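You operate a simulated robot arm through the tools that you are given. There is no shell and no other tool.

You are at the controls of a simulated robot arm. One attempt, no reset.

Task
Test the small brown glass on the white meter and stand it on the matching mat.
Fine: a drop in the well, dropper back in its holder, press the blue button, go by the figure. Set down upright: dropper, what you pick out.

It is judged by the outcome, as a careful person would: the job done as asked, and still so three seconds after it is handed in. It fails if anything else is knocked over, pushed out of place, dropped, spilled or broken.

Robot
A 6-joint arm with a two-finger gripper, fixed in place. Base frame: the origin is at the foot of the arm, x ahead of it, y to its left, z up. Units: m, rad, N and s.
Its first joint turns from -2.897 to 2.897 rad. Payload 2.45 kg.
Tool frame: the origin (TCP) lies between the finger pads and is the grasp point; the fingertips stand 0.02 m ahead of it; z points along the fingers, y is the line along which they close. Largest opening 0.14 m; the body of the gripper starts 0.168 m behind the TCP.
Orientation is that of the tool frame in the base frame, as a unit quaternion [w, x, y, z]. With the fingers straight down and closing along the base's y, the tool's x points along the base's -x, its y along +y and its z along -z.

Tools
- The arm moves only by the tool drive_tool. Its argument "steps" is a list of rows, each an object of numbers (a shift or turn left out is 0, a gripper value left out holds the last): "hand": the closure in counts, from 0 (fully open) to 255 (shut); "x", "y", "z": the shift along the base's x, y, z in m; "ax", "ay", "az": the turn, a rotation vector about the base's x, y, z in rad. In form: [{"hand": .., "x": .., "y": .., "z": .., "ax": .., "ay": .., "az": ..}, ...]. A call has 1 to 20 rows; each row shifts and turns the commanded pose from where the row before left it. Each row takes 0.2 s and may step no farther than 0.05 m and 0.15 rad from the row before; otherwise, or with a gripper value out of range, the whole call is refused. A pose out of reach is approached as far as the arm can. The call stops where the force on the tool passes 40 N (or 10 N more than at its start, if that is more) or the arm is blocked; 0.2 s more then pass. Each finger travels about 0.045 m/s and halts on what it meets, pressing with about 23 N; the grip force reading is that of the motor and also rises with nothing between the fingers. The clock runs only during rows and for 0.2 s after the last one: add rows that do not move to give the fingers time. The reply holds the time, the measured pose of the TCP, the force on the tool along the base axes, the opening and the grip force, in the units named above and with some noise, with the torque about the TCP (base axes, N m) and any sound that the robot's microphone picked up.
- Cameras (640 x 400 px; columns grow to the right, rows downward): "scene" is fixed at [0.4013, 0.6496, 1.6398]; the picture's right is [-0.62, -0.79, 0.00], its down [-0.57, 0.45, -0.69] and it looks along [0.54, -0.42, -0.73] (base axes); focal length 324 px, centre (320, 200). "wrist" rides on the gripper at [0.078, 0.011, -0.209] in the tool frame; the picture's right is [-0.14, 0.99, 0.00], its down [-0.92, -0.13, -0.37] and it looks along [-0.36, -0.05, 0.93] (tool axes); focal length 280 px, centre (320, 200). There is no depth. A picture from a camera that has moved, and an enlarged one, comes with that camera's place and axes in the base frame and with its lens.
- grab_frame(camera): a new picture of that camera. The clock stands still meanwhile.
- enlarge(camera, box): a new picture of the part [left, top, right, bottom] of that camera's present view, enlarged. The clock stands still meanwhile.
- hand_in(): hands the job in; it is judged then, once.

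Nothing tells you positions but the pictures and the camera data. Unless the task says otherwise, let go and move clear before handing in.

The tools are called after "Emit:" by a JSON object that holds its "fn" and its "kwargs". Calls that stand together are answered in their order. drive_tool: Moves the arm, as the interface text tells. Its arguments: {"type":"object","properties":{"steps":{"type":"array","items":{"type":"object","properties":{"hand":{"type":"number"},"x":{"type":"number"},"y":{"type":"number"},"z":{"type":"number"},"ax":{"type":"number"},"ay":{"type":"number"},"az":{"type":"number"}}}}},"required":["steps"]} The other tools are called the same way: grab_frame (camera) takes a picture; enlarge (camera, box) takes an enlarged picture of a part of a camera's view; hand_in () hands the job in.

At the start:

```text
t: 0.0
eef_pos: [0.6921, 0.0035, 1.2809]
ee_rot: [0.0, -0.001, 1.0, 0.0]
force: [0.2, -0.1, 0.2]
ft_torque: [0.03, -0.03, -0.03]
finger_gap: 0.1397
grip_force: 0.1
```

scene: 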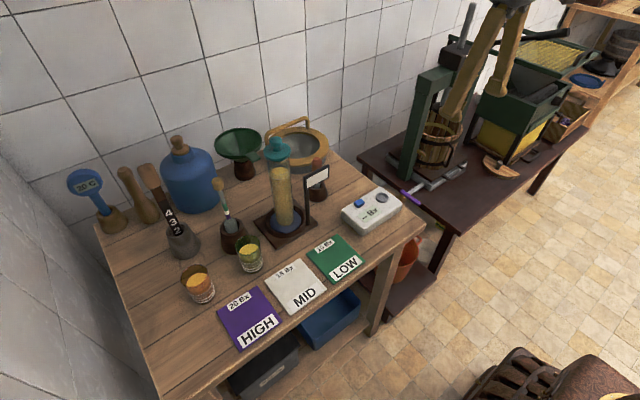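
wrist: 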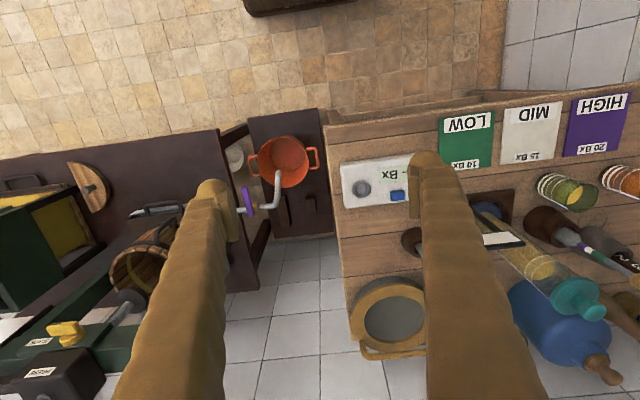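

I see a wooden table with two small glasses, three mats (HIGH, MID, LOW), a white meter with a blue button and a dropper in a holder. I'll look closer before moving.

Emit:
{"fn": "enlarge", "kwargs": {"camera": "scene", "box": [160, 170, 300, 310]}}

Emit:
{"fn": "enlarge", "kwargs": {"camera": "scene", "box": [300, 160, 430, 260]}}

Emit:
{"fn": "enlarge", "kwargs": {"camera": "scene", "box": [60, 120, 340, 280]}}

Emit:
{"fn": "enlarge", "kwargs": {"camera": "wrist", "box": [320, 80, 640, 320]}}

```text
2.86 times, centred on (230, 240) of scene
camera zoom: at [0.4013, 0.6496, 1.6398], right [-0.62, -0.79, 0.0], down [-0.57, 0.45, -0.69], along [0.54, -0.42, -0.73], focal length 925 px, centre (577, 86)
```

zoom: 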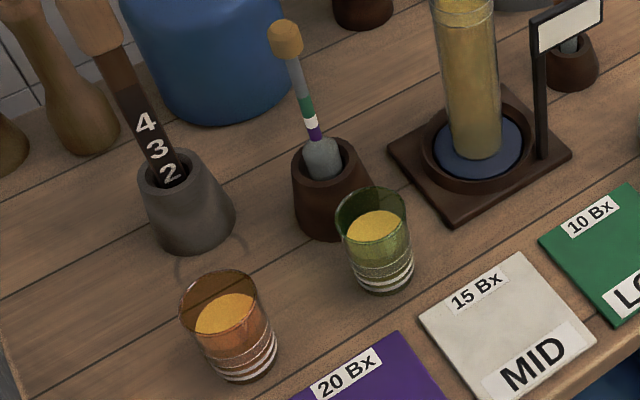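

```text
4.00 times, centred on (365, 210) of scene
camera zoom: at [0.4013, 0.6496, 1.6398], right [-0.62, -0.79, 0.0], down [-0.57, 0.45, -0.69], along [0.54, -0.42, -0.73], focal length 1295 px, centre (140, 160)
```

zoom: 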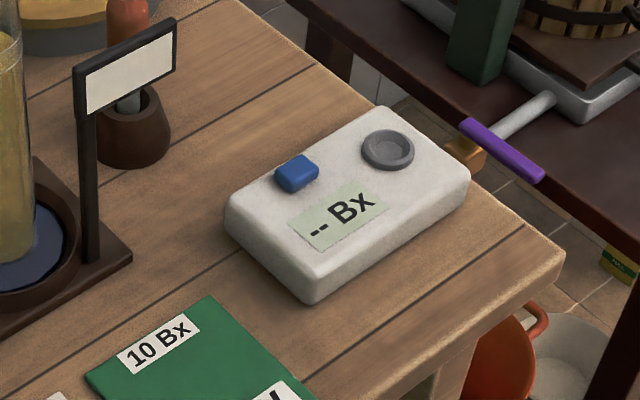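

```text
2.29 times, centred on (200, 200) of scene
camera zoom: at [0.4013, 0.6496, 1.6398], right [-0.62, -0.79, 0.0], down [-0.57, 0.45, -0.69], along [0.54, -0.42, -0.73], focal length 740 px, centre (594, 200)
```

zoom: 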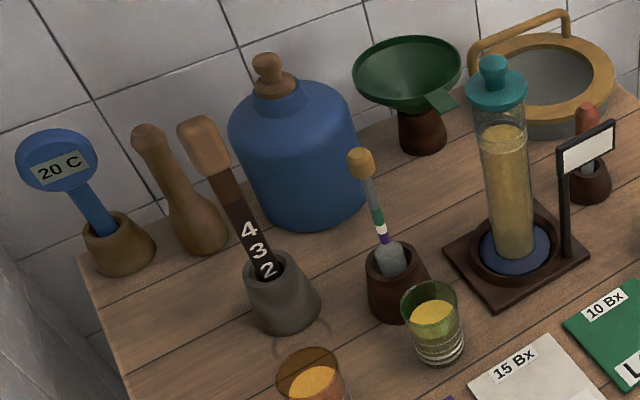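

```text
1.67 times, centred on (480, 200) of wrist
camera zoom: at [0.6139, 0.0137, 1.4893], right [0.14, 0.99, 0.0], down [0.92, -0.13, 0.37], along [0.37, -0.05, -0.93], focal length 467 px, centre (53, 200)
```

zoom: 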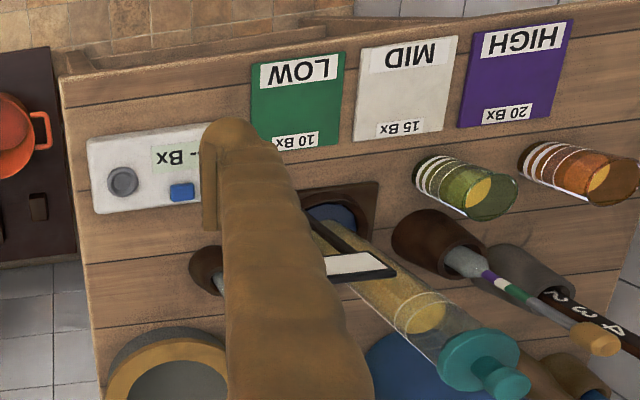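

The brown (amber) glass and the green glass stand left of the mats; the meter is at about (0.85, 0.15, 0.92). I need to tell which of the stand tools is the dropper, so I'll enlarge further.

Emit:
{"fn": "enlarge", "kwargs": {"camera": "scene", "box": [280, 140, 360, 220]}}

Emit:
{"fn": "enlarge", "kwargs": {"camera": "scene", "box": [200, 165, 270, 275]}}

Emit:
{"fn": "enlarge", "kwargs": {"camera": "wrist", "box": [380, 180, 480, 280]}}

Emit:
{"fn": "enlarge", "kwargs": {"camera": "scene", "box": [170, 240, 290, 350]}}

```text
5.00 times, centred on (320, 180) of scene
camera zoom: at [0.4013, 0.6496, 1.6398], right [-0.62, -0.79, 0.0], down [-0.57, 0.45, -0.69], along [0.54, -0.42, -0.73], focal length 1618 px, centre (320, 300)
```

zoom: 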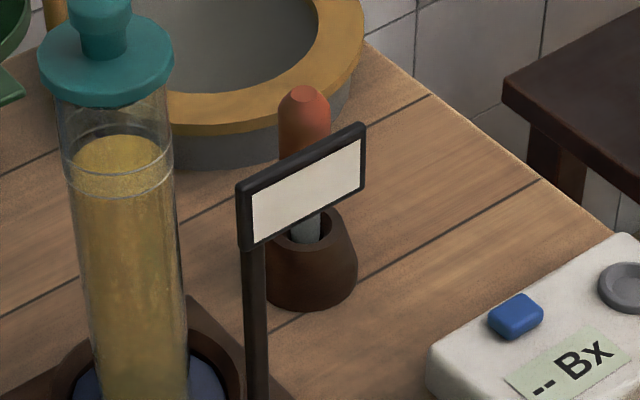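

```text
3.64 times, centred on (235, 220) of scene
camera zoom: at [0.4013, 0.6496, 1.6398], right [-0.62, -0.79, 0.0], down [-0.57, 0.45, -0.69], along [0.54, -0.42, -0.73], focal length 1177 px, centre (629, 127)
```

zoom: 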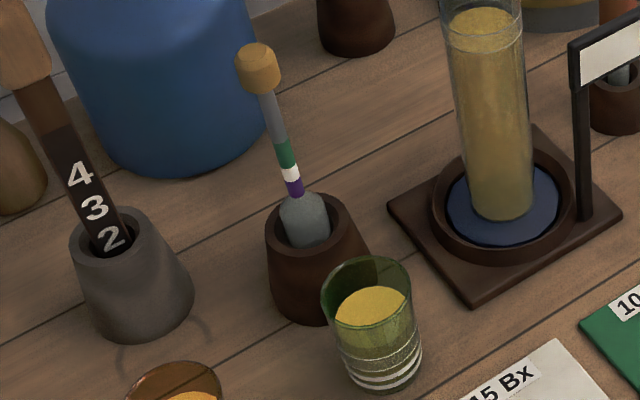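

```text
4.00 times, centred on (430, 230) of wrist
camera zoom: at [0.6139, 0.0137, 1.4893], right [0.14, 0.99, 0.0], down [0.92, -0.13, 0.37], along [0.37, -0.05, -0.93], focal length 1122 px, centre (-120, 80)
```

zoom: 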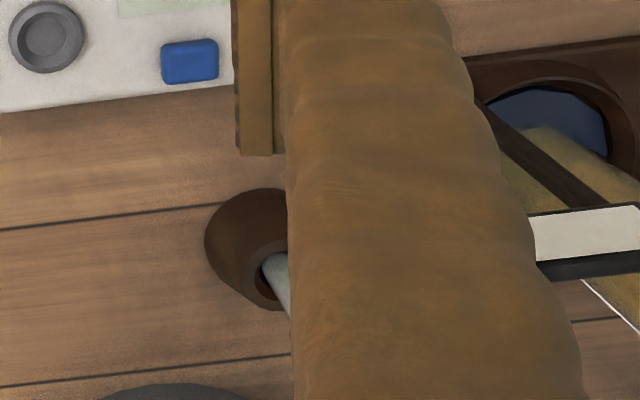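

```text
3.64 times, centred on (230, 295) of scene
camera zoom: at [0.4013, 0.6496, 1.6398], right [-0.62, -0.79, 0.0], down [-0.57, 0.45, -0.69], along [0.54, -0.42, -0.73], focal length 1177 px, centre (647, -146)
```

zoom: 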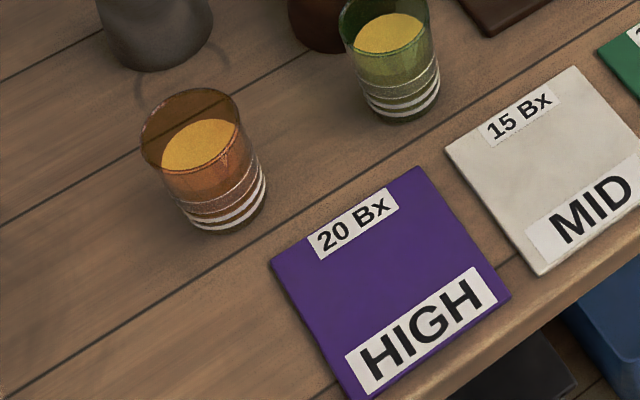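

The red-bulb dropper stands in the small brown holder near (1.0, 0.19); the banded float with the cork end is a hydrometer. The amber glass is near (0.885, 0.643), and the table top at z≈0.88. I'll shift the arm high over free space for better wrist views.

Emit:
{"fn": "drive_tool", "kwargs": {"steps": [{"x": -0.02, "y": 0.05}, {"x": -0.02, "y": 0.045}, {"x": -0.02, "y": 0.045}, {"x": -0.02, "y": 0.045}, {"x": -0.02, "y": 0.045}, {"x": -0.02, "y": 0.045}, {"x": -0.02, "y": 0.045}, {"x": -0.02, "y": 0.045}]}}

Emit:
{"fn": "grab_frame", "kwargs": {"camera": "wrist"}}

Emit:
{"fn": "grab_frame", "kwargs": {"camera": "scene"}}

```text
refused: row 1 steps farther than a row can; nothing moved
```

```text
taken
camera wrist: at [0.6139, 0.0137, 1.4893], right [0.14, 0.99, 0.0], down [0.92, -0.13, 0.37], along [0.37, -0.05, -0.93], focal length 280 px, centre (320, 200)
```

wrist: 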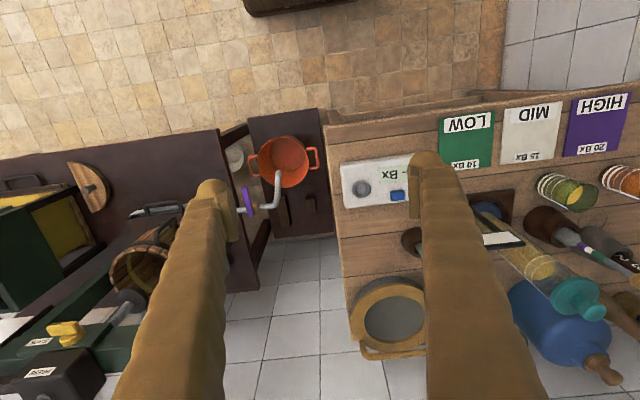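

```text
taken
```

scene: 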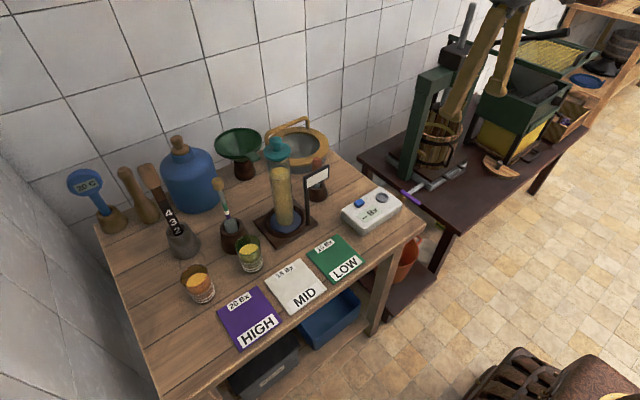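

The row was just over the step limit, so nothing moved. I'll repeat the shift with shorter steps.

Emit:
{"fn": "drive_tool", "kwargs": {"steps": [{"x": -0.02, "y": 0.045}, {"x": -0.02, "y": 0.045}, {"x": -0.02, "y": 0.045}, {"x": -0.02, "y": 0.045}, {"x": -0.02, "y": 0.045}, {"x": -0.02, "y": 0.045}, {"x": -0.02, "y": 0.045}, {"x": -0.02, "y": 0.045}]}}

Emit:
{"fn": "grab_frame", "kwargs": {"camera": "wrist"}}

Emit:
{"fn": "grab_frame", "kwargs": {"camera": "scene"}}

```text
t: 1.8
eef_pos: [0.5308, 0.3634, 1.2818]
ee_rot: [0.002, -0.001, 1.0, 0.0]
force: [0.0, 0.7, 0.3]
ft_torque: [-0.01, -0.03, 0.02]
finger_gap: 0.14
grip_force: 0.0
```

```text
taken
camera wrist: at [0.4527, 0.3741, 1.4895], right [0.14, 0.99, 0.0], down [0.92, -0.13, 0.37], along [0.37, -0.05, -0.93], focal length 280 px, centre (320, 200)
```

wrist: 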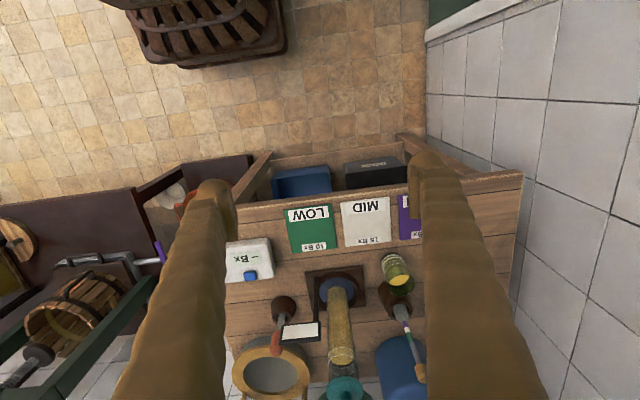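

```text
taken
```

scene: 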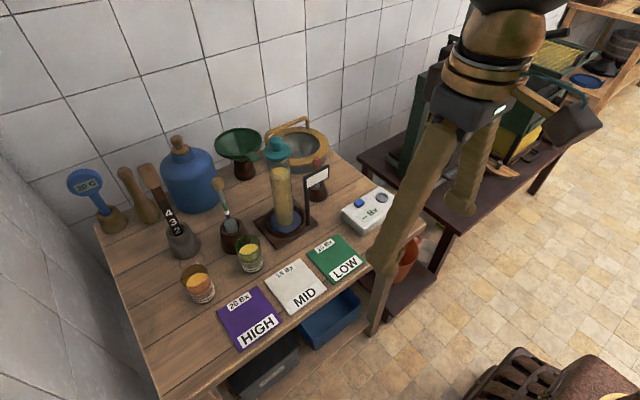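

The gripper is now over the front of the table with the dropper between the fingers in view. I'll enlarge the dropper, meter and glass areas.

Emit:
{"fn": "enlarge", "kwargs": {"camera": "wrist", "box": [220, 270, 340, 370]}}

Emit:
{"fn": "enlarge", "kwargs": {"camera": "wrist", "box": [210, 190, 430, 330]}}

Emit:
{"fn": "enlarge", "kwargs": {"camera": "scene", "box": [290, 150, 350, 210]}}

```text
4.00 times, centred on (280, 320) of wrist
camera zoom: at [0.4527, 0.3741, 1.4895], right [0.14, 0.99, 0.0], down [0.92, -0.13, 0.37], along [0.37, -0.05, -0.93], focal length 1122 px, centre (480, -280)
```

zoom: 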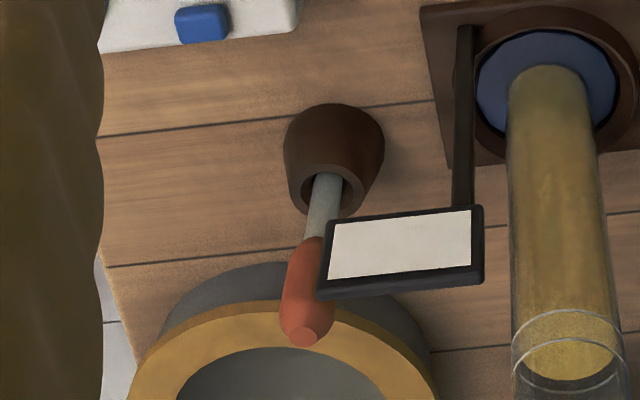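

```text
2.86 times, centred on (320, 260) of wrist
camera zoom: at [0.4527, 0.3741, 1.4895], right [0.14, 0.99, 0.0], down [0.92, -0.13, 0.37], along [0.37, -0.05, -0.93], focal length 801 px, centre (320, 29)
```

zoom: 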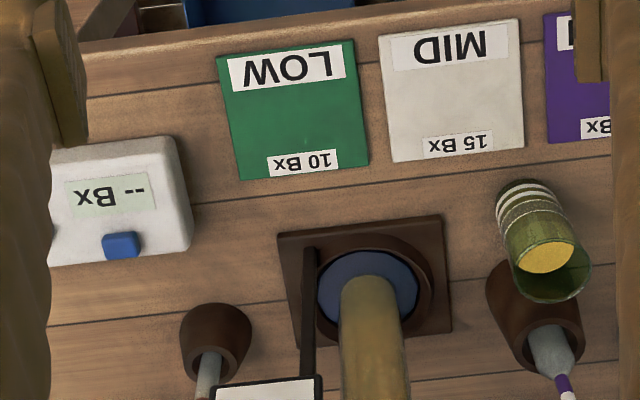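

```text
6.67 times, centred on (320, 180) of scene
camera zoom: at [0.4013, 0.6496, 1.6398], right [-0.62, -0.79, 0.0], down [-0.57, 0.45, -0.69], along [0.54, -0.42, -0.73], focal length 2158 px, centre (320, 333)
```

zoom: 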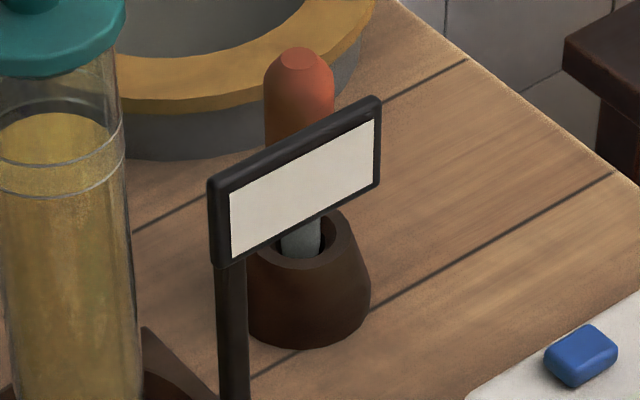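

The dropper's bulb top is at about (0.991, 0.198, 1.028), with the bulb spanning z 0.96–1.03 and the sign just in front and to the left of it. I'll turn the tool about 30° in azimuth, tilt it about 35° outward, half-close the fingers and go above the dropper.

Emit:
{"fn": "drive_tool", "kwargs": {"steps": [{"hand": 140, "az": 0.131, "x": 0.03, "y": -0.035}, {"az": 0.131, "x": 0.03, "y": -0.035}, {"az": 0.131, "x": 0.03, "y": -0.035}, {"az": 0.131, "x": 0.03, "y": -0.035}, {"ax": 0.061, "ay": -0.1057, "x": 0.04}, {"ax": 0.061, "ay": -0.1057, "x": 0.04}, {"ax": 0.061, "ay": -0.1057, "x": 0.04}, {"ax": 0.061, "ay": -0.1057, "x": 0.04}, {"ax": 0.061, "ay": -0.1057, "x": 0.04}, {"x": 0.02, "y": -0.0125}, {}]}}

Emit:
{"fn": "grab_frame", "kwargs": {"camera": "wrist"}}

Emit:
{"fn": "grab_frame", "kwargs": {"camera": "scene"}}

```text
t: 4.2
eef_pos: [0.8706, 0.21, 1.279]
ee_rot: [0.291, -0.247, 0.921, 0.078]
force: [0.4, 0.5, 0.2]
ft_torque: [0.03, -0.01, -0.01]
finger_gap: 0.0634
grip_force: 0.1
```

```text
taken
camera wrist: at [0.7066, 0.1262, 1.4046], right [-0.4, 0.91, 0.08], down [0.53, 0.16, 0.83], along [0.75, 0.37, -0.55], focal length 280 px, centre (320, 200)
```

wrist: 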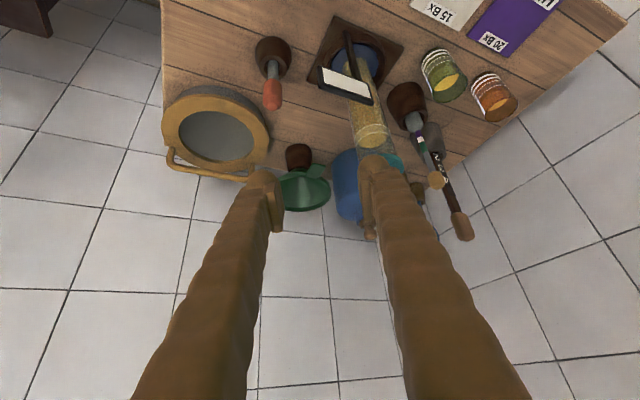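

```text
taken
```

scene: 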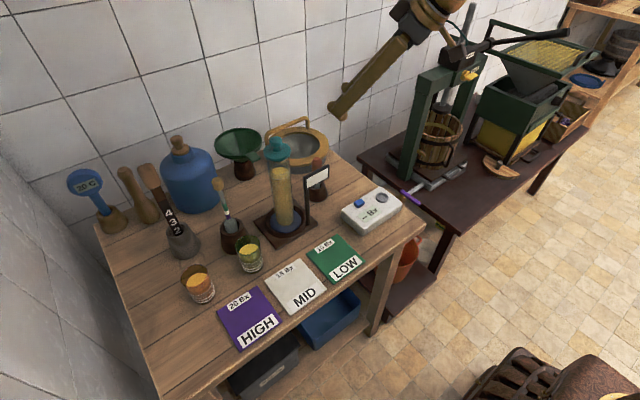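

The dropper is clearly visible in this tilted view. I'll enlarge it to refine its location before descending.

Emit:
{"fn": "enlarge", "kwargs": {"camera": "wrist", "box": [230, 20, 330, 120]}}

Emit:
{"fn": "enlarge", "kwargs": {"camera": "wrist", "box": [400, 30, 540, 130]}}

```text
4.00 times, centred on (280, 70) of wrist
camera zoom: at [0.7066, 0.1262, 1.4046], right [-0.4, 0.91, 0.08], down [0.53, 0.16, 0.83], along [0.75, 0.37, -0.55], focal length 1122 px, centre (480, 720)
```

zoom: 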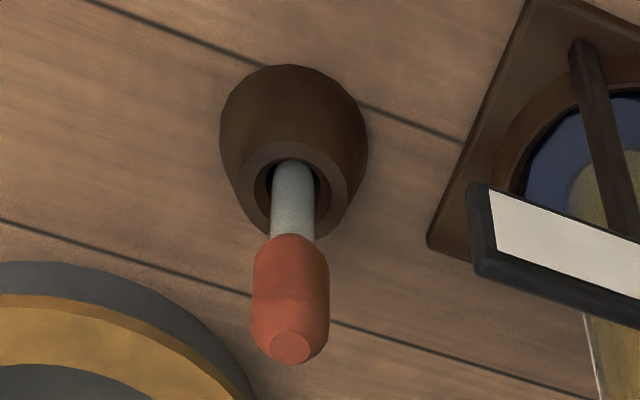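

```text
4.00 times, centred on (470, 80) of wrist
camera zoom: at [0.7066, 0.1262, 1.4046], right [-0.4, 0.91, 0.08], down [0.53, 0.16, 0.83], along [0.75, 0.37, -0.55], focal length 1122 px, centre (-280, 680)
```

zoom: 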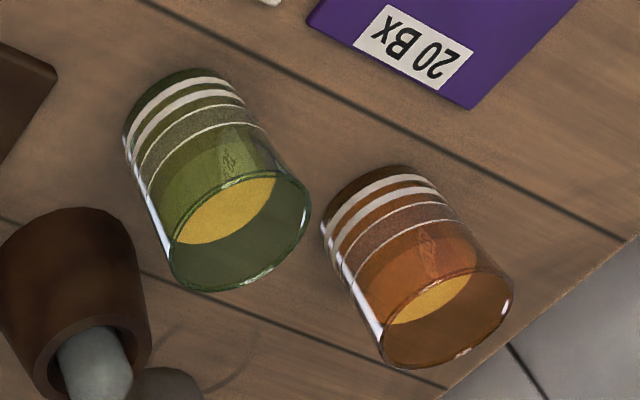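

The dropper position is confirmed at about (0.992, 0.198). I'll move over it at height, then lower to z≈1.10 and check alignment.

Emit:
{"fn": "drive_tool", "kwargs": {"steps": [{"x": 0.04, "y": -0.004}, {"x": 0.04, "y": -0.004}, {"x": 0.04, "y": -0.005}, {"z": -0.045}, {"z": -0.045}, {"z": -0.045}, {"z": -0.045}, {}]}}

Emit:
{"fn": "grab_frame", "kwargs": {"camera": "wrist"}}

Emit:
{"fn": "enlarge", "kwargs": {"camera": "scene", "box": [270, 90, 390, 210]}}

```text
t: 6.0
eef_pos: [0.9903, 0.1984, 1.1018]
ee_rot: [0.291, -0.247, 0.921, 0.078]
force: [-0.4, 0.6, -0.5]
ft_torque: [0.0, 0.01, -0.01]
finger_gap: 0.0632
grip_force: 0.2
```

```text
taken
camera wrist: at [0.8264, 0.1144, 1.227], right [-0.4, 0.91, 0.08], down [0.53, 0.16, 0.83], along [0.75, 0.37, -0.55], focal length 280 px, centre (320, 200)
```

wrist: 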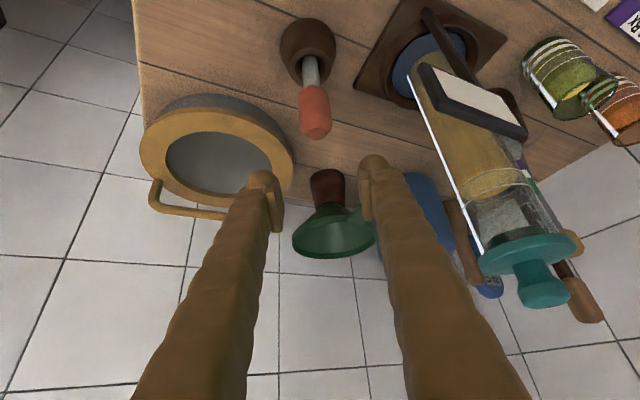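

```text
3.33 times, centred on (330, 150) of scene
camera zoom: at [0.4013, 0.6496, 1.6398], right [-0.62, -0.79, 0.0], down [-0.57, 0.45, -0.69], along [0.54, -0.42, -0.73], focal length 1079 px, centre (287, 367)
```

zoom: 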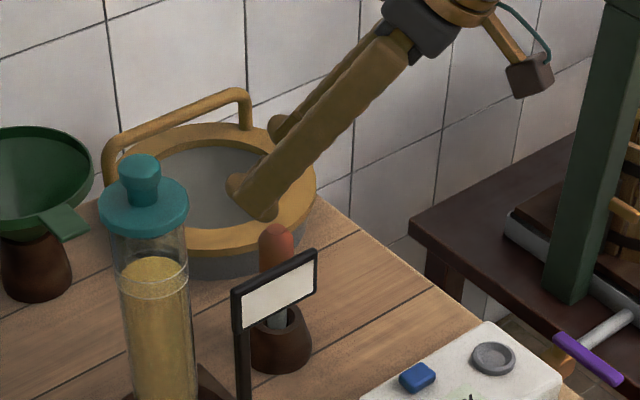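

The fingers are centred over the dropper bulb with the sign well clear. I'll lower to z≈0.997 so the pads straddle the bulb.

Emit:
{"fn": "drive_tool", "kwargs": {"steps": [{"x": 0.0015, "z": -0.03}, {"z": -0.03}, {"z": -0.025}, {"z": -0.02}, {}]}}

Emit:
{"fn": "grab_frame", "kwargs": {"camera": "wrist"}}

Emit:
{"fn": "enlarge", "kwargs": {"camera": "scene", "box": [270, 110, 390, 220]}}

```text
t: 7.2
eef_pos: [0.9939, 0.1988, 0.9953]
ee_rot: [0.291, -0.247, 0.921, 0.078]
force: [0.8, 0.3, 0.1]
ft_torque: [0.0, -0.04, 0.0]
finger_gap: 0.0629
grip_force: 0.1
```

```text
taken
camera wrist: at [0.8295, 0.1151, 1.1212], right [-0.4, 0.91, 0.08], down [0.53, 0.16, 0.83], along [0.75, 0.37, -0.55], focal length 280 px, centre (320, 200)
```

wrist: 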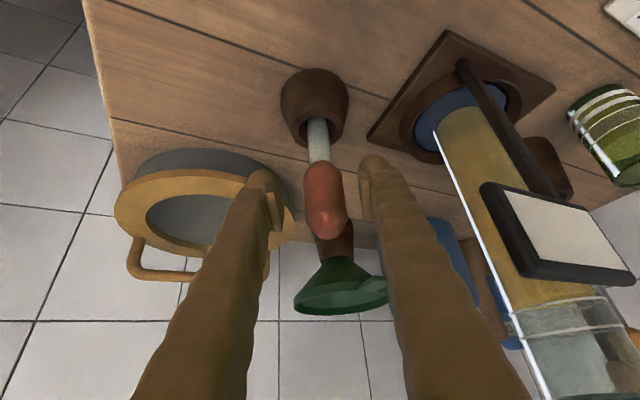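

```text
3.64 times, centred on (330, 165) of scene
camera zoom: at [0.4013, 0.6496, 1.6398], right [-0.62, -0.79, 0.0], down [-0.57, 0.45, -0.69], along [0.54, -0.42, -0.73], focal length 1177 px, centre (284, 327)
```

zoom: 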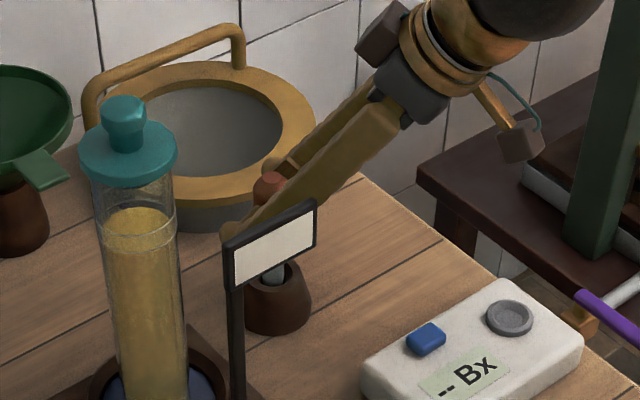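

The bulb sits centred between the pads. I'll close gently onto it.

Emit:
{"fn": "drive_tool", "kwargs": {"steps": [{"hand": 180}, {"hand": 190}, {"hand": 196}, {"hand": 200}, {}, {}]}}

Emit:
{"fn": "grab_frame", "kwargs": {"camera": "wrist"}}

```text
t: 8.6
eef_pos: [0.9939, 0.2, 0.9962]
ee_rot: [0.291, -0.248, 0.921, 0.078]
force: [0.6, 0.4, -0.6]
ft_torque: [0.03, 0.04, -0.01]
finger_gap: 0.0309
grip_force: 0.8
```

```text
taken
camera wrist: at [0.8296, 0.1151, 1.1213], right [-0.4, 0.91, 0.08], down [0.53, 0.16, 0.83], along [0.75, 0.37, -0.55], focal length 280 px, centre (320, 200)
```

wrist: 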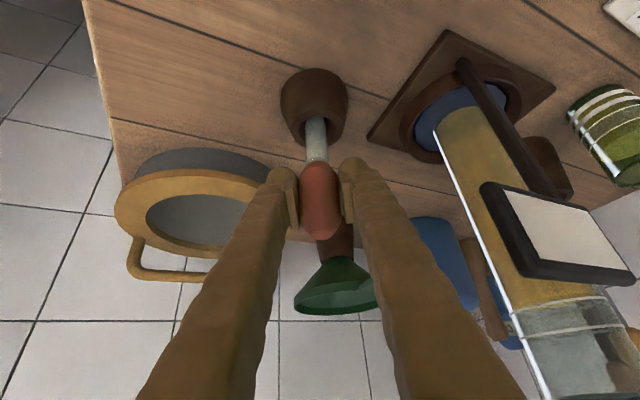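

The fingers are just touching the bulb. I'll close a few counts more and watch the gap and the force.

Emit:
{"fn": "drive_tool", "kwargs": {"steps": [{"hand": 204}, {"hand": 206}, {}]}}

Emit:
{"fn": "drive_tool", "kwargs": {"steps": [{"hand": 212}, {"hand": 216}, {}, {}]}}

```text
t: 9.4
eef_pos: [0.9935, 0.1978, 0.9955]
ee_rot: [0.291, -0.247, 0.921, 0.078]
force: [0.2, -0.6, -0.2]
ft_torque: [-0.02, -0.02, -0.02]
finger_gap: 0.0301
grip_force: 22.8
```

```text
t: 10.4
eef_pos: [0.995, 0.1984, 0.9946]
ee_rot: [0.292, -0.247, 0.921, 0.078]
force: [0.5, -0.8, -0.6]
ft_torque: [0.01, -0.04, 0.01]
finger_gap: 0.0298
grip_force: 23.5
```

The grip holds at 0.030 m with about 23 N. I'll lift the dropper straight up out of its holder.

Emit:
{"fn": "drive_tool", "kwargs": {"steps": [{"z": 0.01}, {"z": 0.015}, {"z": 0.02}, {"z": 0.025}, {"z": 0.025}, {"z": 0.025}, {"z": 0.025}, {}]}}

Emit:
{"fn": "grab_frame", "kwargs": {"camera": "wrist"}}

Emit:
{"fn": "enlarge", "kwargs": {"camera": "scene", "box": [270, 90, 390, 210]}}

```text
t: 12.2
eef_pos: [0.994, 0.1983, 1.1406]
ee_rot: [0.291, -0.248, 0.921, 0.079]
force: [-0.1, 0.3, -0.5]
ft_torque: [-0.02, -0.03, 0.0]
finger_gap: 0.0304
grip_force: 23.0
```

```text
taken
camera wrist: at [0.8291, 0.1148, 1.2664], right [-0.4, 0.91, 0.08], down [0.53, 0.16, 0.83], along [0.75, 0.37, -0.55], focal length 280 px, centre (320, 200)
```

wrist: 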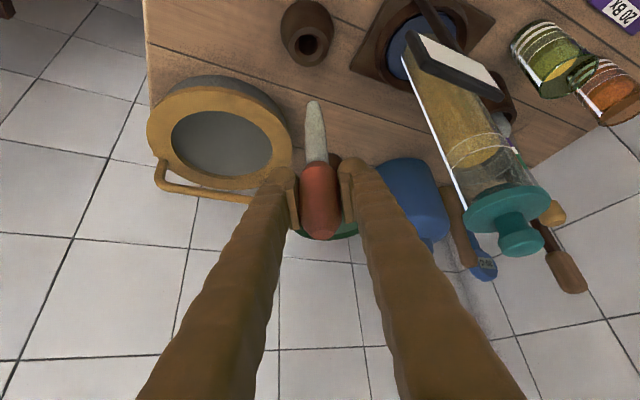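

```text
3.33 times, centred on (330, 150) of scene
camera zoom: at [0.4013, 0.6496, 1.6398], right [-0.62, -0.79, 0.0], down [-0.57, 0.45, -0.69], along [0.54, -0.42, -0.73], focal length 1079 px, centre (287, 367)
```

zoom: 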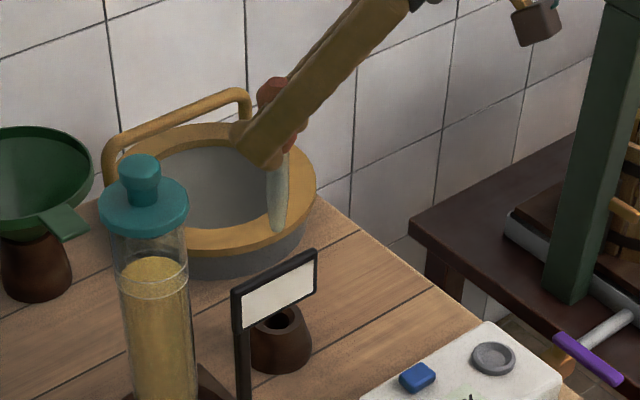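

The dropper is out with its tip about 0.115 m below the TCP. I'll raise it, pull back clear of the sign and cylinder, and carry it across in front toward the brown glass.

Emit:
{"fn": "drive_tool", "kwargs": {"steps": [{"z": 0.035}, {"z": 0.04}, {"z": 0.035}, {"x": -0.045}, {"x": -0.048}, {"x": -0.048}, {"x": -0.048}, {"x": -0.048}, {"y": 0.048}, {"y": 0.048}, {"y": 0.048}, {"y": 0.048}, {"y": 0.048}, {"y": 0.048}, {"y": 0.048}, {"y": 0.048}, {"y": 0.03}, {}]}}

Emit:
{"fn": "grab_frame", "kwargs": {"camera": "wrist"}}

Emit:
{"fn": "grab_frame", "kwargs": {"camera": "scene"}}

```text
t: 16.0
eef_pos: [0.7568, 0.6142, 1.2504]
ee_rot: [0.291, -0.247, 0.921, 0.078]
force: [0.9, -0.7, -0.3]
ft_torque: [0.02, 0.05, 0.01]
finger_gap: 0.0298
grip_force: 23.1
```

```text
taken
camera wrist: at [0.592, 0.5298, 1.3762], right [-0.4, 0.91, 0.08], down [0.53, 0.16, 0.83], along [0.75, 0.37, -0.55], focal length 280 px, centre (320, 200)
```

wrist: 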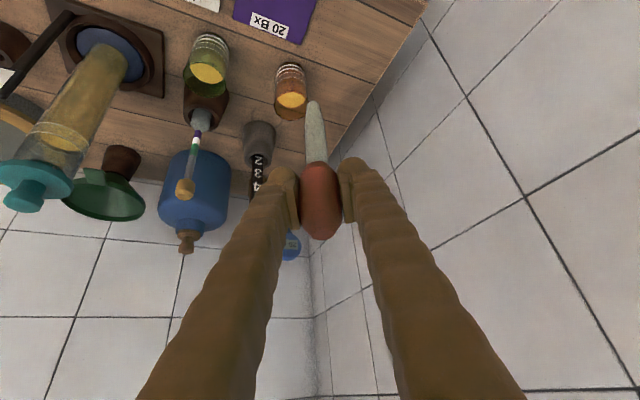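

```text
taken
```

scene: 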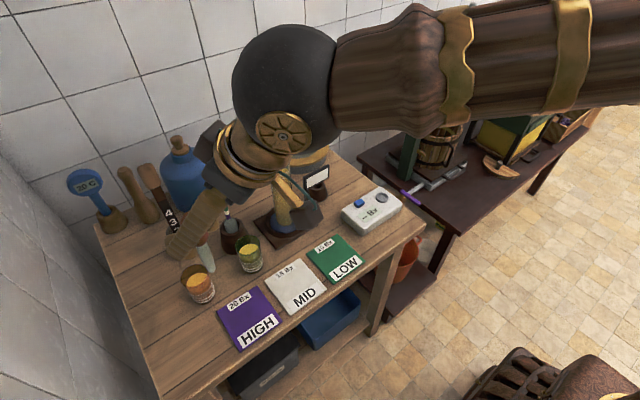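

Emit:
{"fn": "enlarge", "kwargs": {"camera": "wrist", "box": [250, 50, 350, 130]}}

Emit:
{"fn": "enlarge", "kwargs": {"camera": "scene", "box": [150, 200, 270, 310]}}

```text
5.00 times, centred on (300, 90) of wrist
camera zoom: at [0.592, 0.5298, 1.3762], right [-0.4, 0.91, 0.08], down [0.53, 0.16, 0.83], along [0.75, 0.37, -0.55], focal length 1402 px, centre (420, 750)
```

zoom: 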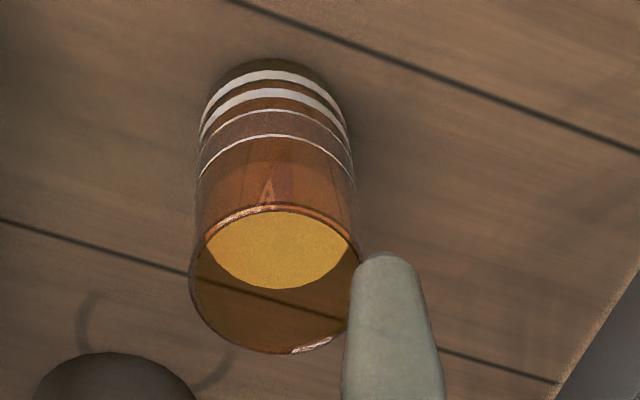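

```text
3.64 times, centred on (210, 255) of scene
camera zoom: at [0.4013, 0.6496, 1.6398], right [-0.62, -0.79, 0.0], down [-0.57, 0.45, -0.69], along [0.54, -0.42, -0.73], focal length 1177 px, centre (720, 0)
```

zoom: 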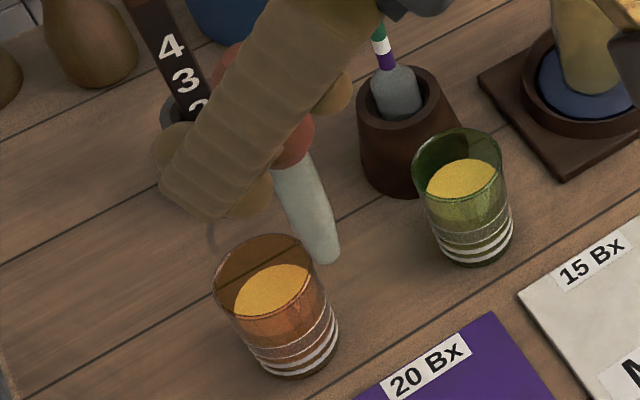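

The brown glass rim centre is at about (0.887, 0.638, 0.970), with the juice surface near z≈0.943. I'll move the dropper over it and lower the tip to just above the rim.

Emit:
{"fn": "drive_tool", "kwargs": {"steps": [{"x": 0.044, "y": 0.009}, {"x": 0.044, "y": 0.009}, {"x": 0.044, "y": 0.008}, {"z": -0.045}, {"z": -0.045}, {"z": -0.035}, {}, {}]}}

Emit:
{"fn": "grab_frame", "kwargs": {"camera": "wrist"}}

Emit:
{"fn": "enlarge", "kwargs": {"camera": "scene", "box": [150, 200, 270, 310]}}

```text
t: 17.8
eef_pos: [0.8878, 0.638, 1.1255]
ee_rot: [0.292, -0.248, 0.921, 0.079]
force: [0.5, -0.2, 0.6]
ft_torque: [0.0, -0.01, 0.01]
finger_gap: 0.0299
grip_force: 23.1
```

```text
taken
camera wrist: at [0.7241, 0.5547, 1.2507], right [-0.4, 0.91, 0.08], down [0.53, 0.16, 0.83], along [0.75, 0.37, -0.55], focal length 280 px, centre (320, 200)
```

wrist: 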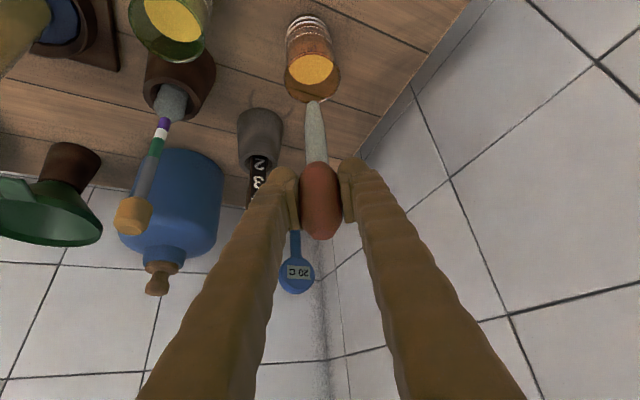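

```text
3.64 times, centred on (210, 255) of scene
camera zoom: at [0.4013, 0.6496, 1.6398], right [-0.62, -0.79, 0.0], down [-0.57, 0.45, -0.69], along [0.54, -0.42, -0.73], focal length 1177 px, centre (720, 0)
```

zoom: 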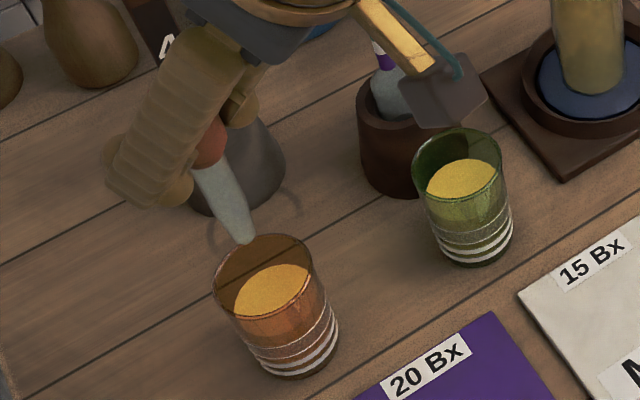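

The tip is centred over the glass opening within a few millimetres. I'll lower it into the juice to a tip depth of z≈0.92 and hold.

Emit:
{"fn": "drive_tool", "kwargs": {"steps": [{"x": -0.002, "y": -0.001, "z": -0.02}, {"z": -0.02}, {"z": -0.02}, {"z": -0.015}, {"z": -0.01}, {}, {}, {}]}}

Emit:
{"fn": "grab_frame", "kwargs": {"camera": "wrist"}}

Emit:
{"fn": "enlarge", "kwargs": {"camera": "scene", "box": [150, 200, 270, 310]}}

```text
t: 19.6
eef_pos: [0.8868, 0.6381, 1.0397]
ee_rot: [0.292, -0.248, 0.921, 0.078]
force: [0.4, -1.0, 0.1]
ft_torque: [0.02, 0.01, -0.02]
finger_gap: 0.0299
grip_force: 23.6
```

```text
taken
camera wrist: at [0.7221, 0.5543, 1.1658], right [-0.4, 0.91, 0.08], down [0.53, 0.16, 0.83], along [0.75, 0.37, -0.55], focal length 280 px, centre (320, 200)
```

wrist: 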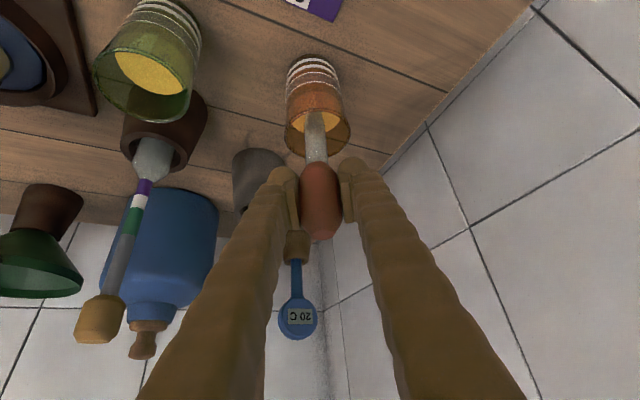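

```text
3.64 times, centred on (210, 255) of scene
camera zoom: at [0.4013, 0.6496, 1.6398], right [-0.62, -0.79, 0.0], down [-0.57, 0.45, -0.69], along [0.54, -0.42, -0.73], focal length 1177 px, centre (720, 0)
```

zoom: 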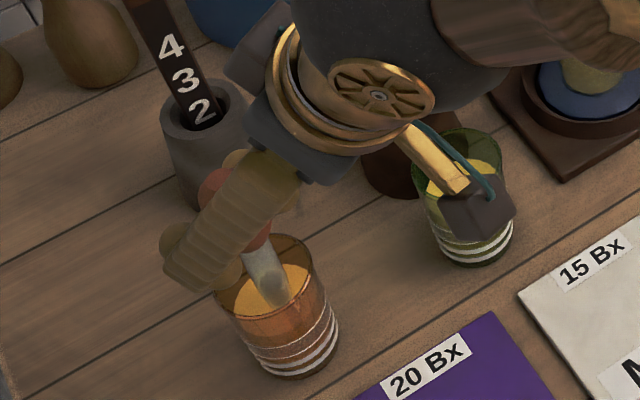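

The tip looks to be in the juice. I'll enlarge to verify whether it is submerged and whether the dropper shows juice.

Emit:
{"fn": "enlarge", "kwargs": {"camera": "scene", "box": [185, 245, 235, 305]}}

Emit:
{"fn": "enlarge", "kwargs": {"camera": "wrist", "box": [270, 50, 370, 180]}}

```text
6.67 times, centred on (210, 275) of scene
camera zoom: at [0.4013, 0.6496, 1.6398], right [-0.62, -0.79, 0.0], down [-0.57, 0.45, -0.69], along [0.54, -0.42, -0.73], focal length 2158 px, centre (1053, -300)
```

zoom: 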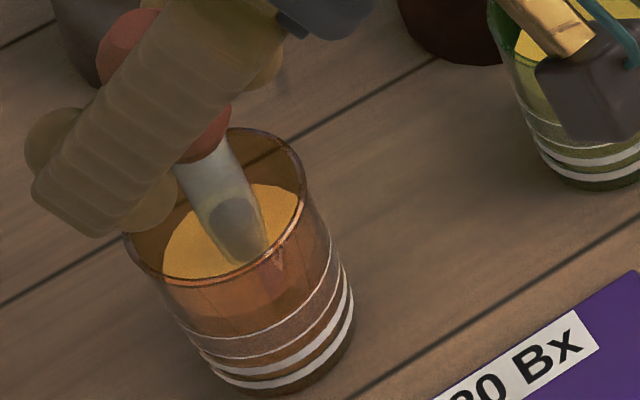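

```text
3.08 times, centred on (320, 115) of wrist
camera zoom: at [0.7221, 0.5543, 1.1658], right [-0.4, 0.91, 0.08], down [0.53, 0.16, 0.83], along [0.75, 0.37, -0.55], focal length 863 px, centre (320, 462)
```

zoom: 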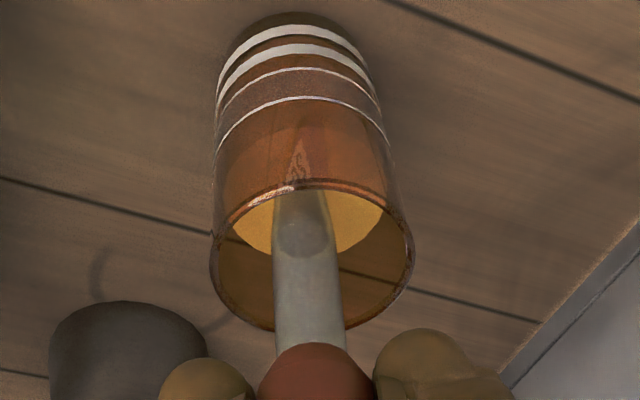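

The tip is below the juice surface. I'll lift it straight out and check whether juice was taken up.

Emit:
{"fn": "drive_tool", "kwargs": {"steps": [{"z": 0.015}, {"z": 0.02}, {"z": 0.025}, {"z": 0.03}, {"z": 0.03}, {}]}}

Emit:
{"fn": "enlarge", "kwargs": {"camera": "wrist", "box": [270, 50, 370, 180]}}

Emit:
{"fn": "enlarge", "kwargs": {"camera": "scene", "box": [165, 220, 255, 300]}}

```text
t: 21.0
eef_pos: [0.886, 0.6366, 1.1618]
ee_rot: [0.292, -0.246, 0.921, 0.077]
force: [0.3, -0.9, -0.5]
ft_torque: [-0.01, 0.03, 0.0]
finger_gap: 0.0299
grip_force: 23.0
```

```text
3.08 times, centred on (320, 115) of wrist
camera zoom: at [0.7221, 0.5528, 1.286], right [-0.4, 0.91, 0.08], down [0.53, 0.16, 0.83], along [0.75, 0.37, -0.55], focal length 863 px, centre (320, 462)
```

zoom: 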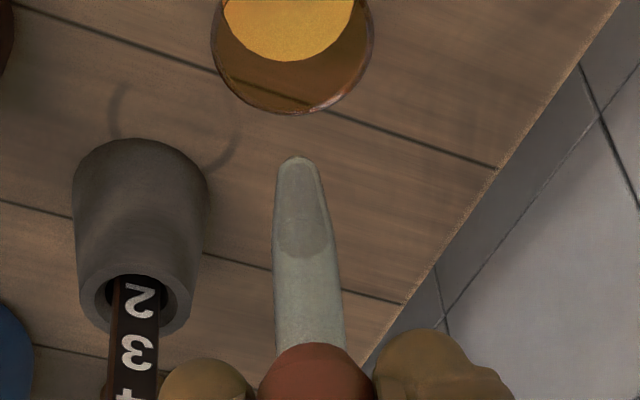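

```text
5.00 times, centred on (210, 260) of scene
camera zoom: at [0.4013, 0.6496, 1.6398], right [-0.62, -0.79, 0.0], down [-0.57, 0.45, -0.69], along [0.54, -0.42, -0.73], focal length 1618 px, centre (870, -100)
```

zoom: 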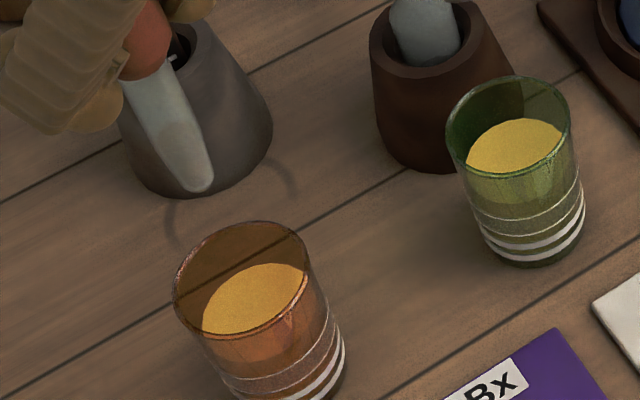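

A darker fill now shows in the lower tube, so the dropper has drawn juice. I'll raise, pull back and carry it in front of everything toward the meter's well near (0.824, 0.077).

Emit:
{"fn": "drive_tool", "kwargs": {"steps": [{"z": 0.03}, {"z": 0.03}, {"z": 0.03}, {"x": -0.045}, {"x": -0.045}, {"x": -0.045}, {"y": -0.046}, {"y": -0.046}, {"y": -0.046}, {"y": -0.046}, {"y": -0.046}, {"y": -0.046}, {"y": -0.046}, {"y": -0.046}, {"y": -0.046}, {"y": -0.046}, {"y": -0.046}, {"y": -0.046}, {}]}}

Emit:
{"fn": "grab_frame", "kwargs": {"camera": "wrist"}}

Emit:
{"fn": "grab_frame", "kwargs": {"camera": "scene"}}

```text
t: 25.0
eef_pos: [0.7515, 0.0853, 1.2502]
ee_rot: [0.291, -0.248, 0.921, 0.079]
force: [1.1, 0.0, -0.9]
ft_torque: [0.0, 0.05, 0.01]
finger_gap: 0.0304
grip_force: 23.3
```

```text
taken
camera wrist: at [0.5879, 0.0023, 1.3754], right [-0.4, 0.91, 0.08], down [0.53, 0.16, 0.83], along [0.75, 0.37, -0.55], focal length 280 px, centre (320, 200)
```

wrist: 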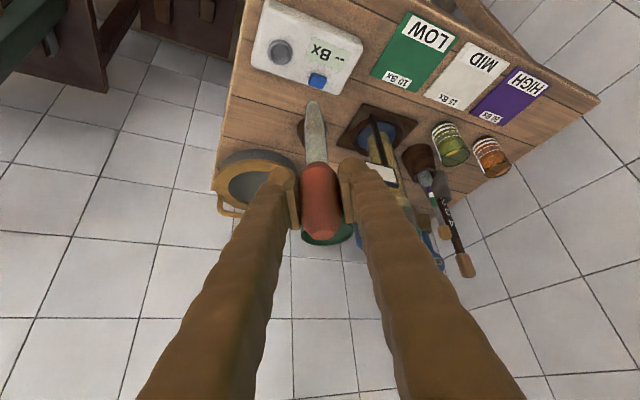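

```text
taken
```

scene: 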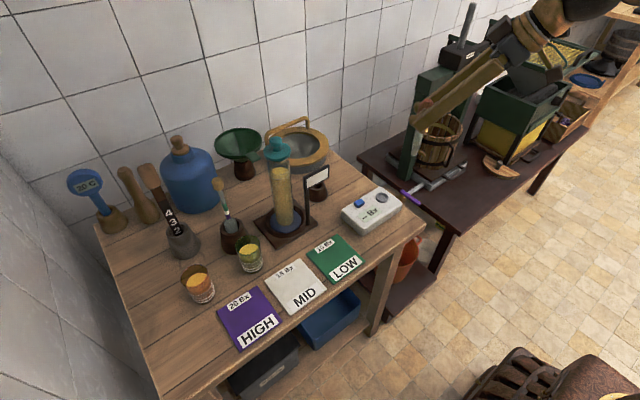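

Emit:
{"fn": "enlarge", "kwargs": {"camera": "wrist", "box": [240, 0, 380, 110]}}

Emit:
{"fn": "enlarge", "kwargs": {"camera": "scene", "box": [330, 170, 410, 240]}}

Emit:
{"fn": "enlarge", "kwargs": {"camera": "wrist", "box": [270, 90, 370, 180]}}

```text
3.64 times, centred on (310, 55) of wrist
camera zoom: at [0.5879, 0.0023, 1.3754], right [-0.4, 0.91, 0.08], down [0.53, 0.16, 0.83], along [0.75, 0.37, -0.55], focal length 1020 px, centre (356, 727)
```

zoom: 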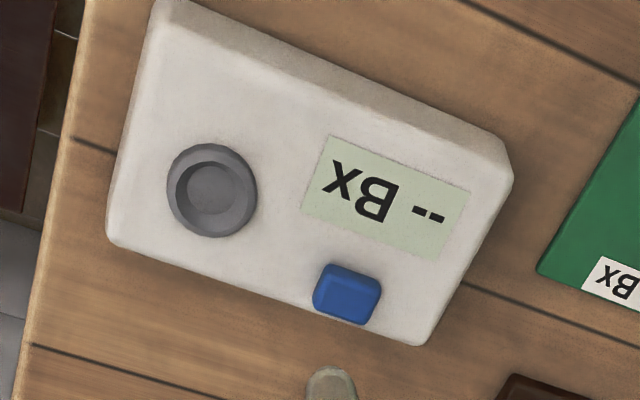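

```text
5.71 times, centred on (370, 205) of scene
camera zoom: at [0.4013, 0.6496, 1.6398], right [-0.62, -0.79, 0.0], down [-0.57, 0.45, -0.69], along [0.54, -0.42, -0.73], focal length 1849 px, centre (34, 171)
```

zoom: 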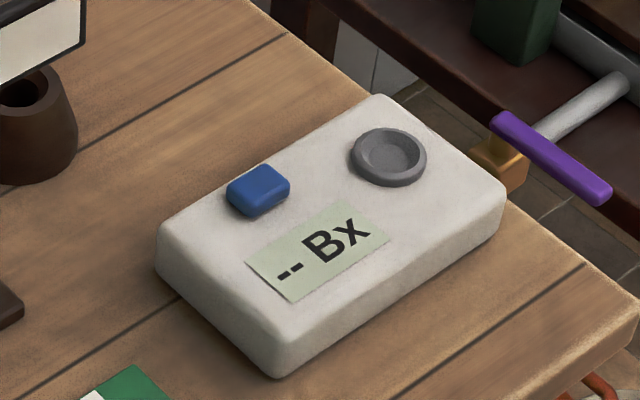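

```text
4.44 times, centred on (320, 135) of wrist
camera zoom: at [0.5879, 0.0023, 1.3754], right [-0.4, 0.91, 0.08], down [0.53, 0.16, 0.83], along [0.75, 0.37, -0.55], focal length 1246 px, centre (320, 489)
```

zoom: 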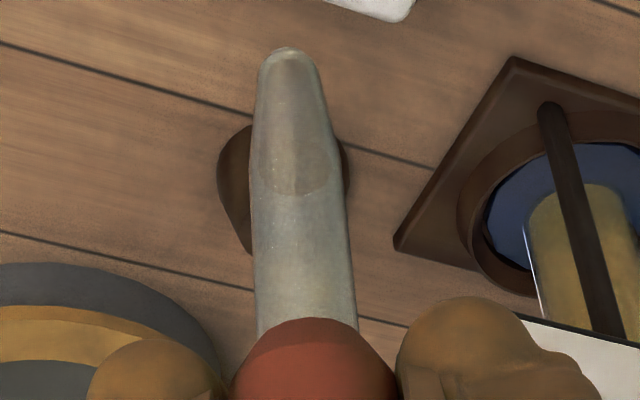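

The juice column is visible in the tube and the well is at about (0.825, 0.075, 0.922). I'll move above it and lower the tip to about 2 cm over it.

Emit:
{"fn": "drive_tool", "kwargs": {"steps": [{"x": 0.037, "y": -0.005}, {"x": 0.037, "y": -0.005}, {"z": -0.045}, {"z": -0.045}, {"z": -0.045}, {"z": -0.035}, {"z": -0.02}, {}]}}

Emit:
{"fn": "enlarge", "kwargs": {"camera": "wrist", "box": [240, 20, 400, 140]}}

Emit:
{"fn": "enlarge", "kwargs": {"camera": "scene", "box": [330, 150, 420, 230]}}

```text
t: 26.8
eef_pos: [0.8271, 0.0745, 1.0628]
ee_rot: [0.291, -0.248, 0.921, 0.078]
force: [-0.1, -0.7, 0.5]
ft_torque: [0.01, -0.01, -0.02]
finger_gap: 0.03
grip_force: 22.9
```

```text
3.33 times, centred on (320, 80) of wrist
camera zoom: at [0.6627, -0.0092, 1.1877], right [-0.4, 0.91, 0.08], down [0.53, 0.16, 0.83], along [0.75, 0.37, -0.55], focal length 935 px, centre (320, 600)
```

zoom: 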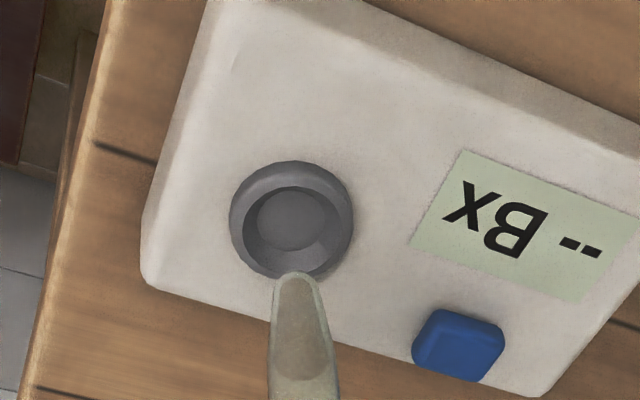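

```text
5.00 times, centred on (375, 190) of scene
camera zoom: at [0.4013, 0.6496, 1.6398], right [-0.62, -0.79, 0.0], down [-0.57, 0.45, -0.69], along [0.54, -0.42, -0.73], focal length 1618 px, centre (45, 250)
```

zoom: 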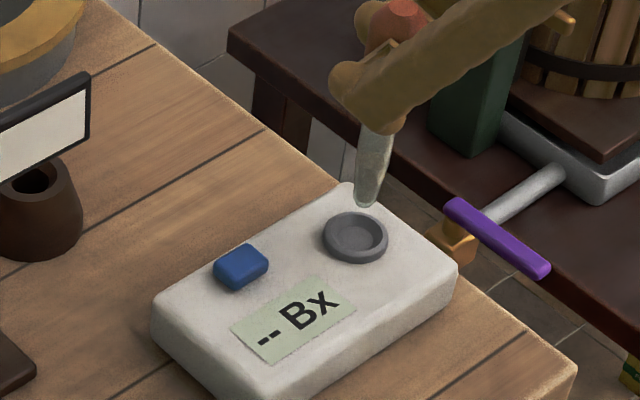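

The tip is within 2 mm of the well centre and about 3 cm above it. I'll lower to roughly 7 mm above the well and hold.

Emit:
{"fn": "drive_tool", "kwargs": {"steps": [{"x": 0.0015, "y": 0.001, "z": -0.01}, {"z": -0.008}, {"z": -0.006}, {}, {}, {}]}}

Emit:
{"fn": "enlarge", "kwargs": {"camera": "wrist", "box": [240, 20, 400, 140]}}

Emit:
{"fn": "enlarge", "kwargs": {"camera": "scene", "box": [350, 170, 410, 220]}}

```text
t: 28.2
eef_pos: [0.8269, 0.0759, 1.0371]
ee_rot: [0.292, -0.248, 0.92, 0.079]
force: [0.2, -0.2, 0.3]
ft_torque: [-0.04, 0.0, -0.02]
finger_gap: 0.0301
grip_force: 23.0
```

```text
3.33 times, centred on (320, 80) of wrist
camera zoom: at [0.663, -0.0076, 1.1631], right [-0.4, 0.91, 0.08], down [0.53, 0.16, 0.83], along [0.75, 0.37, -0.55], focal length 935 px, centre (320, 600)
```

zoom: 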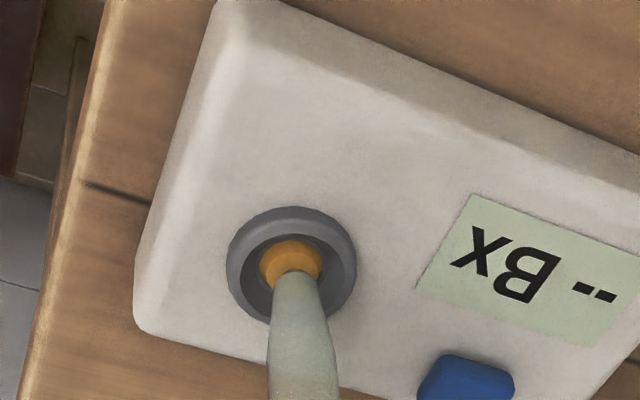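

```text
8.00 times, centred on (380, 195) of scene
camera zoom: at [0.4013, 0.6496, 1.6398], right [-0.62, -0.79, 0.0], down [-0.57, 0.45, -0.69], along [0.54, -0.42, -0.73], focal length 2589 px, centre (-160, 240)
```

zoom: 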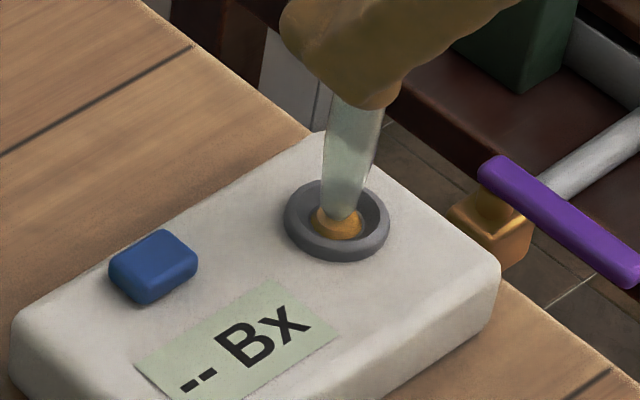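

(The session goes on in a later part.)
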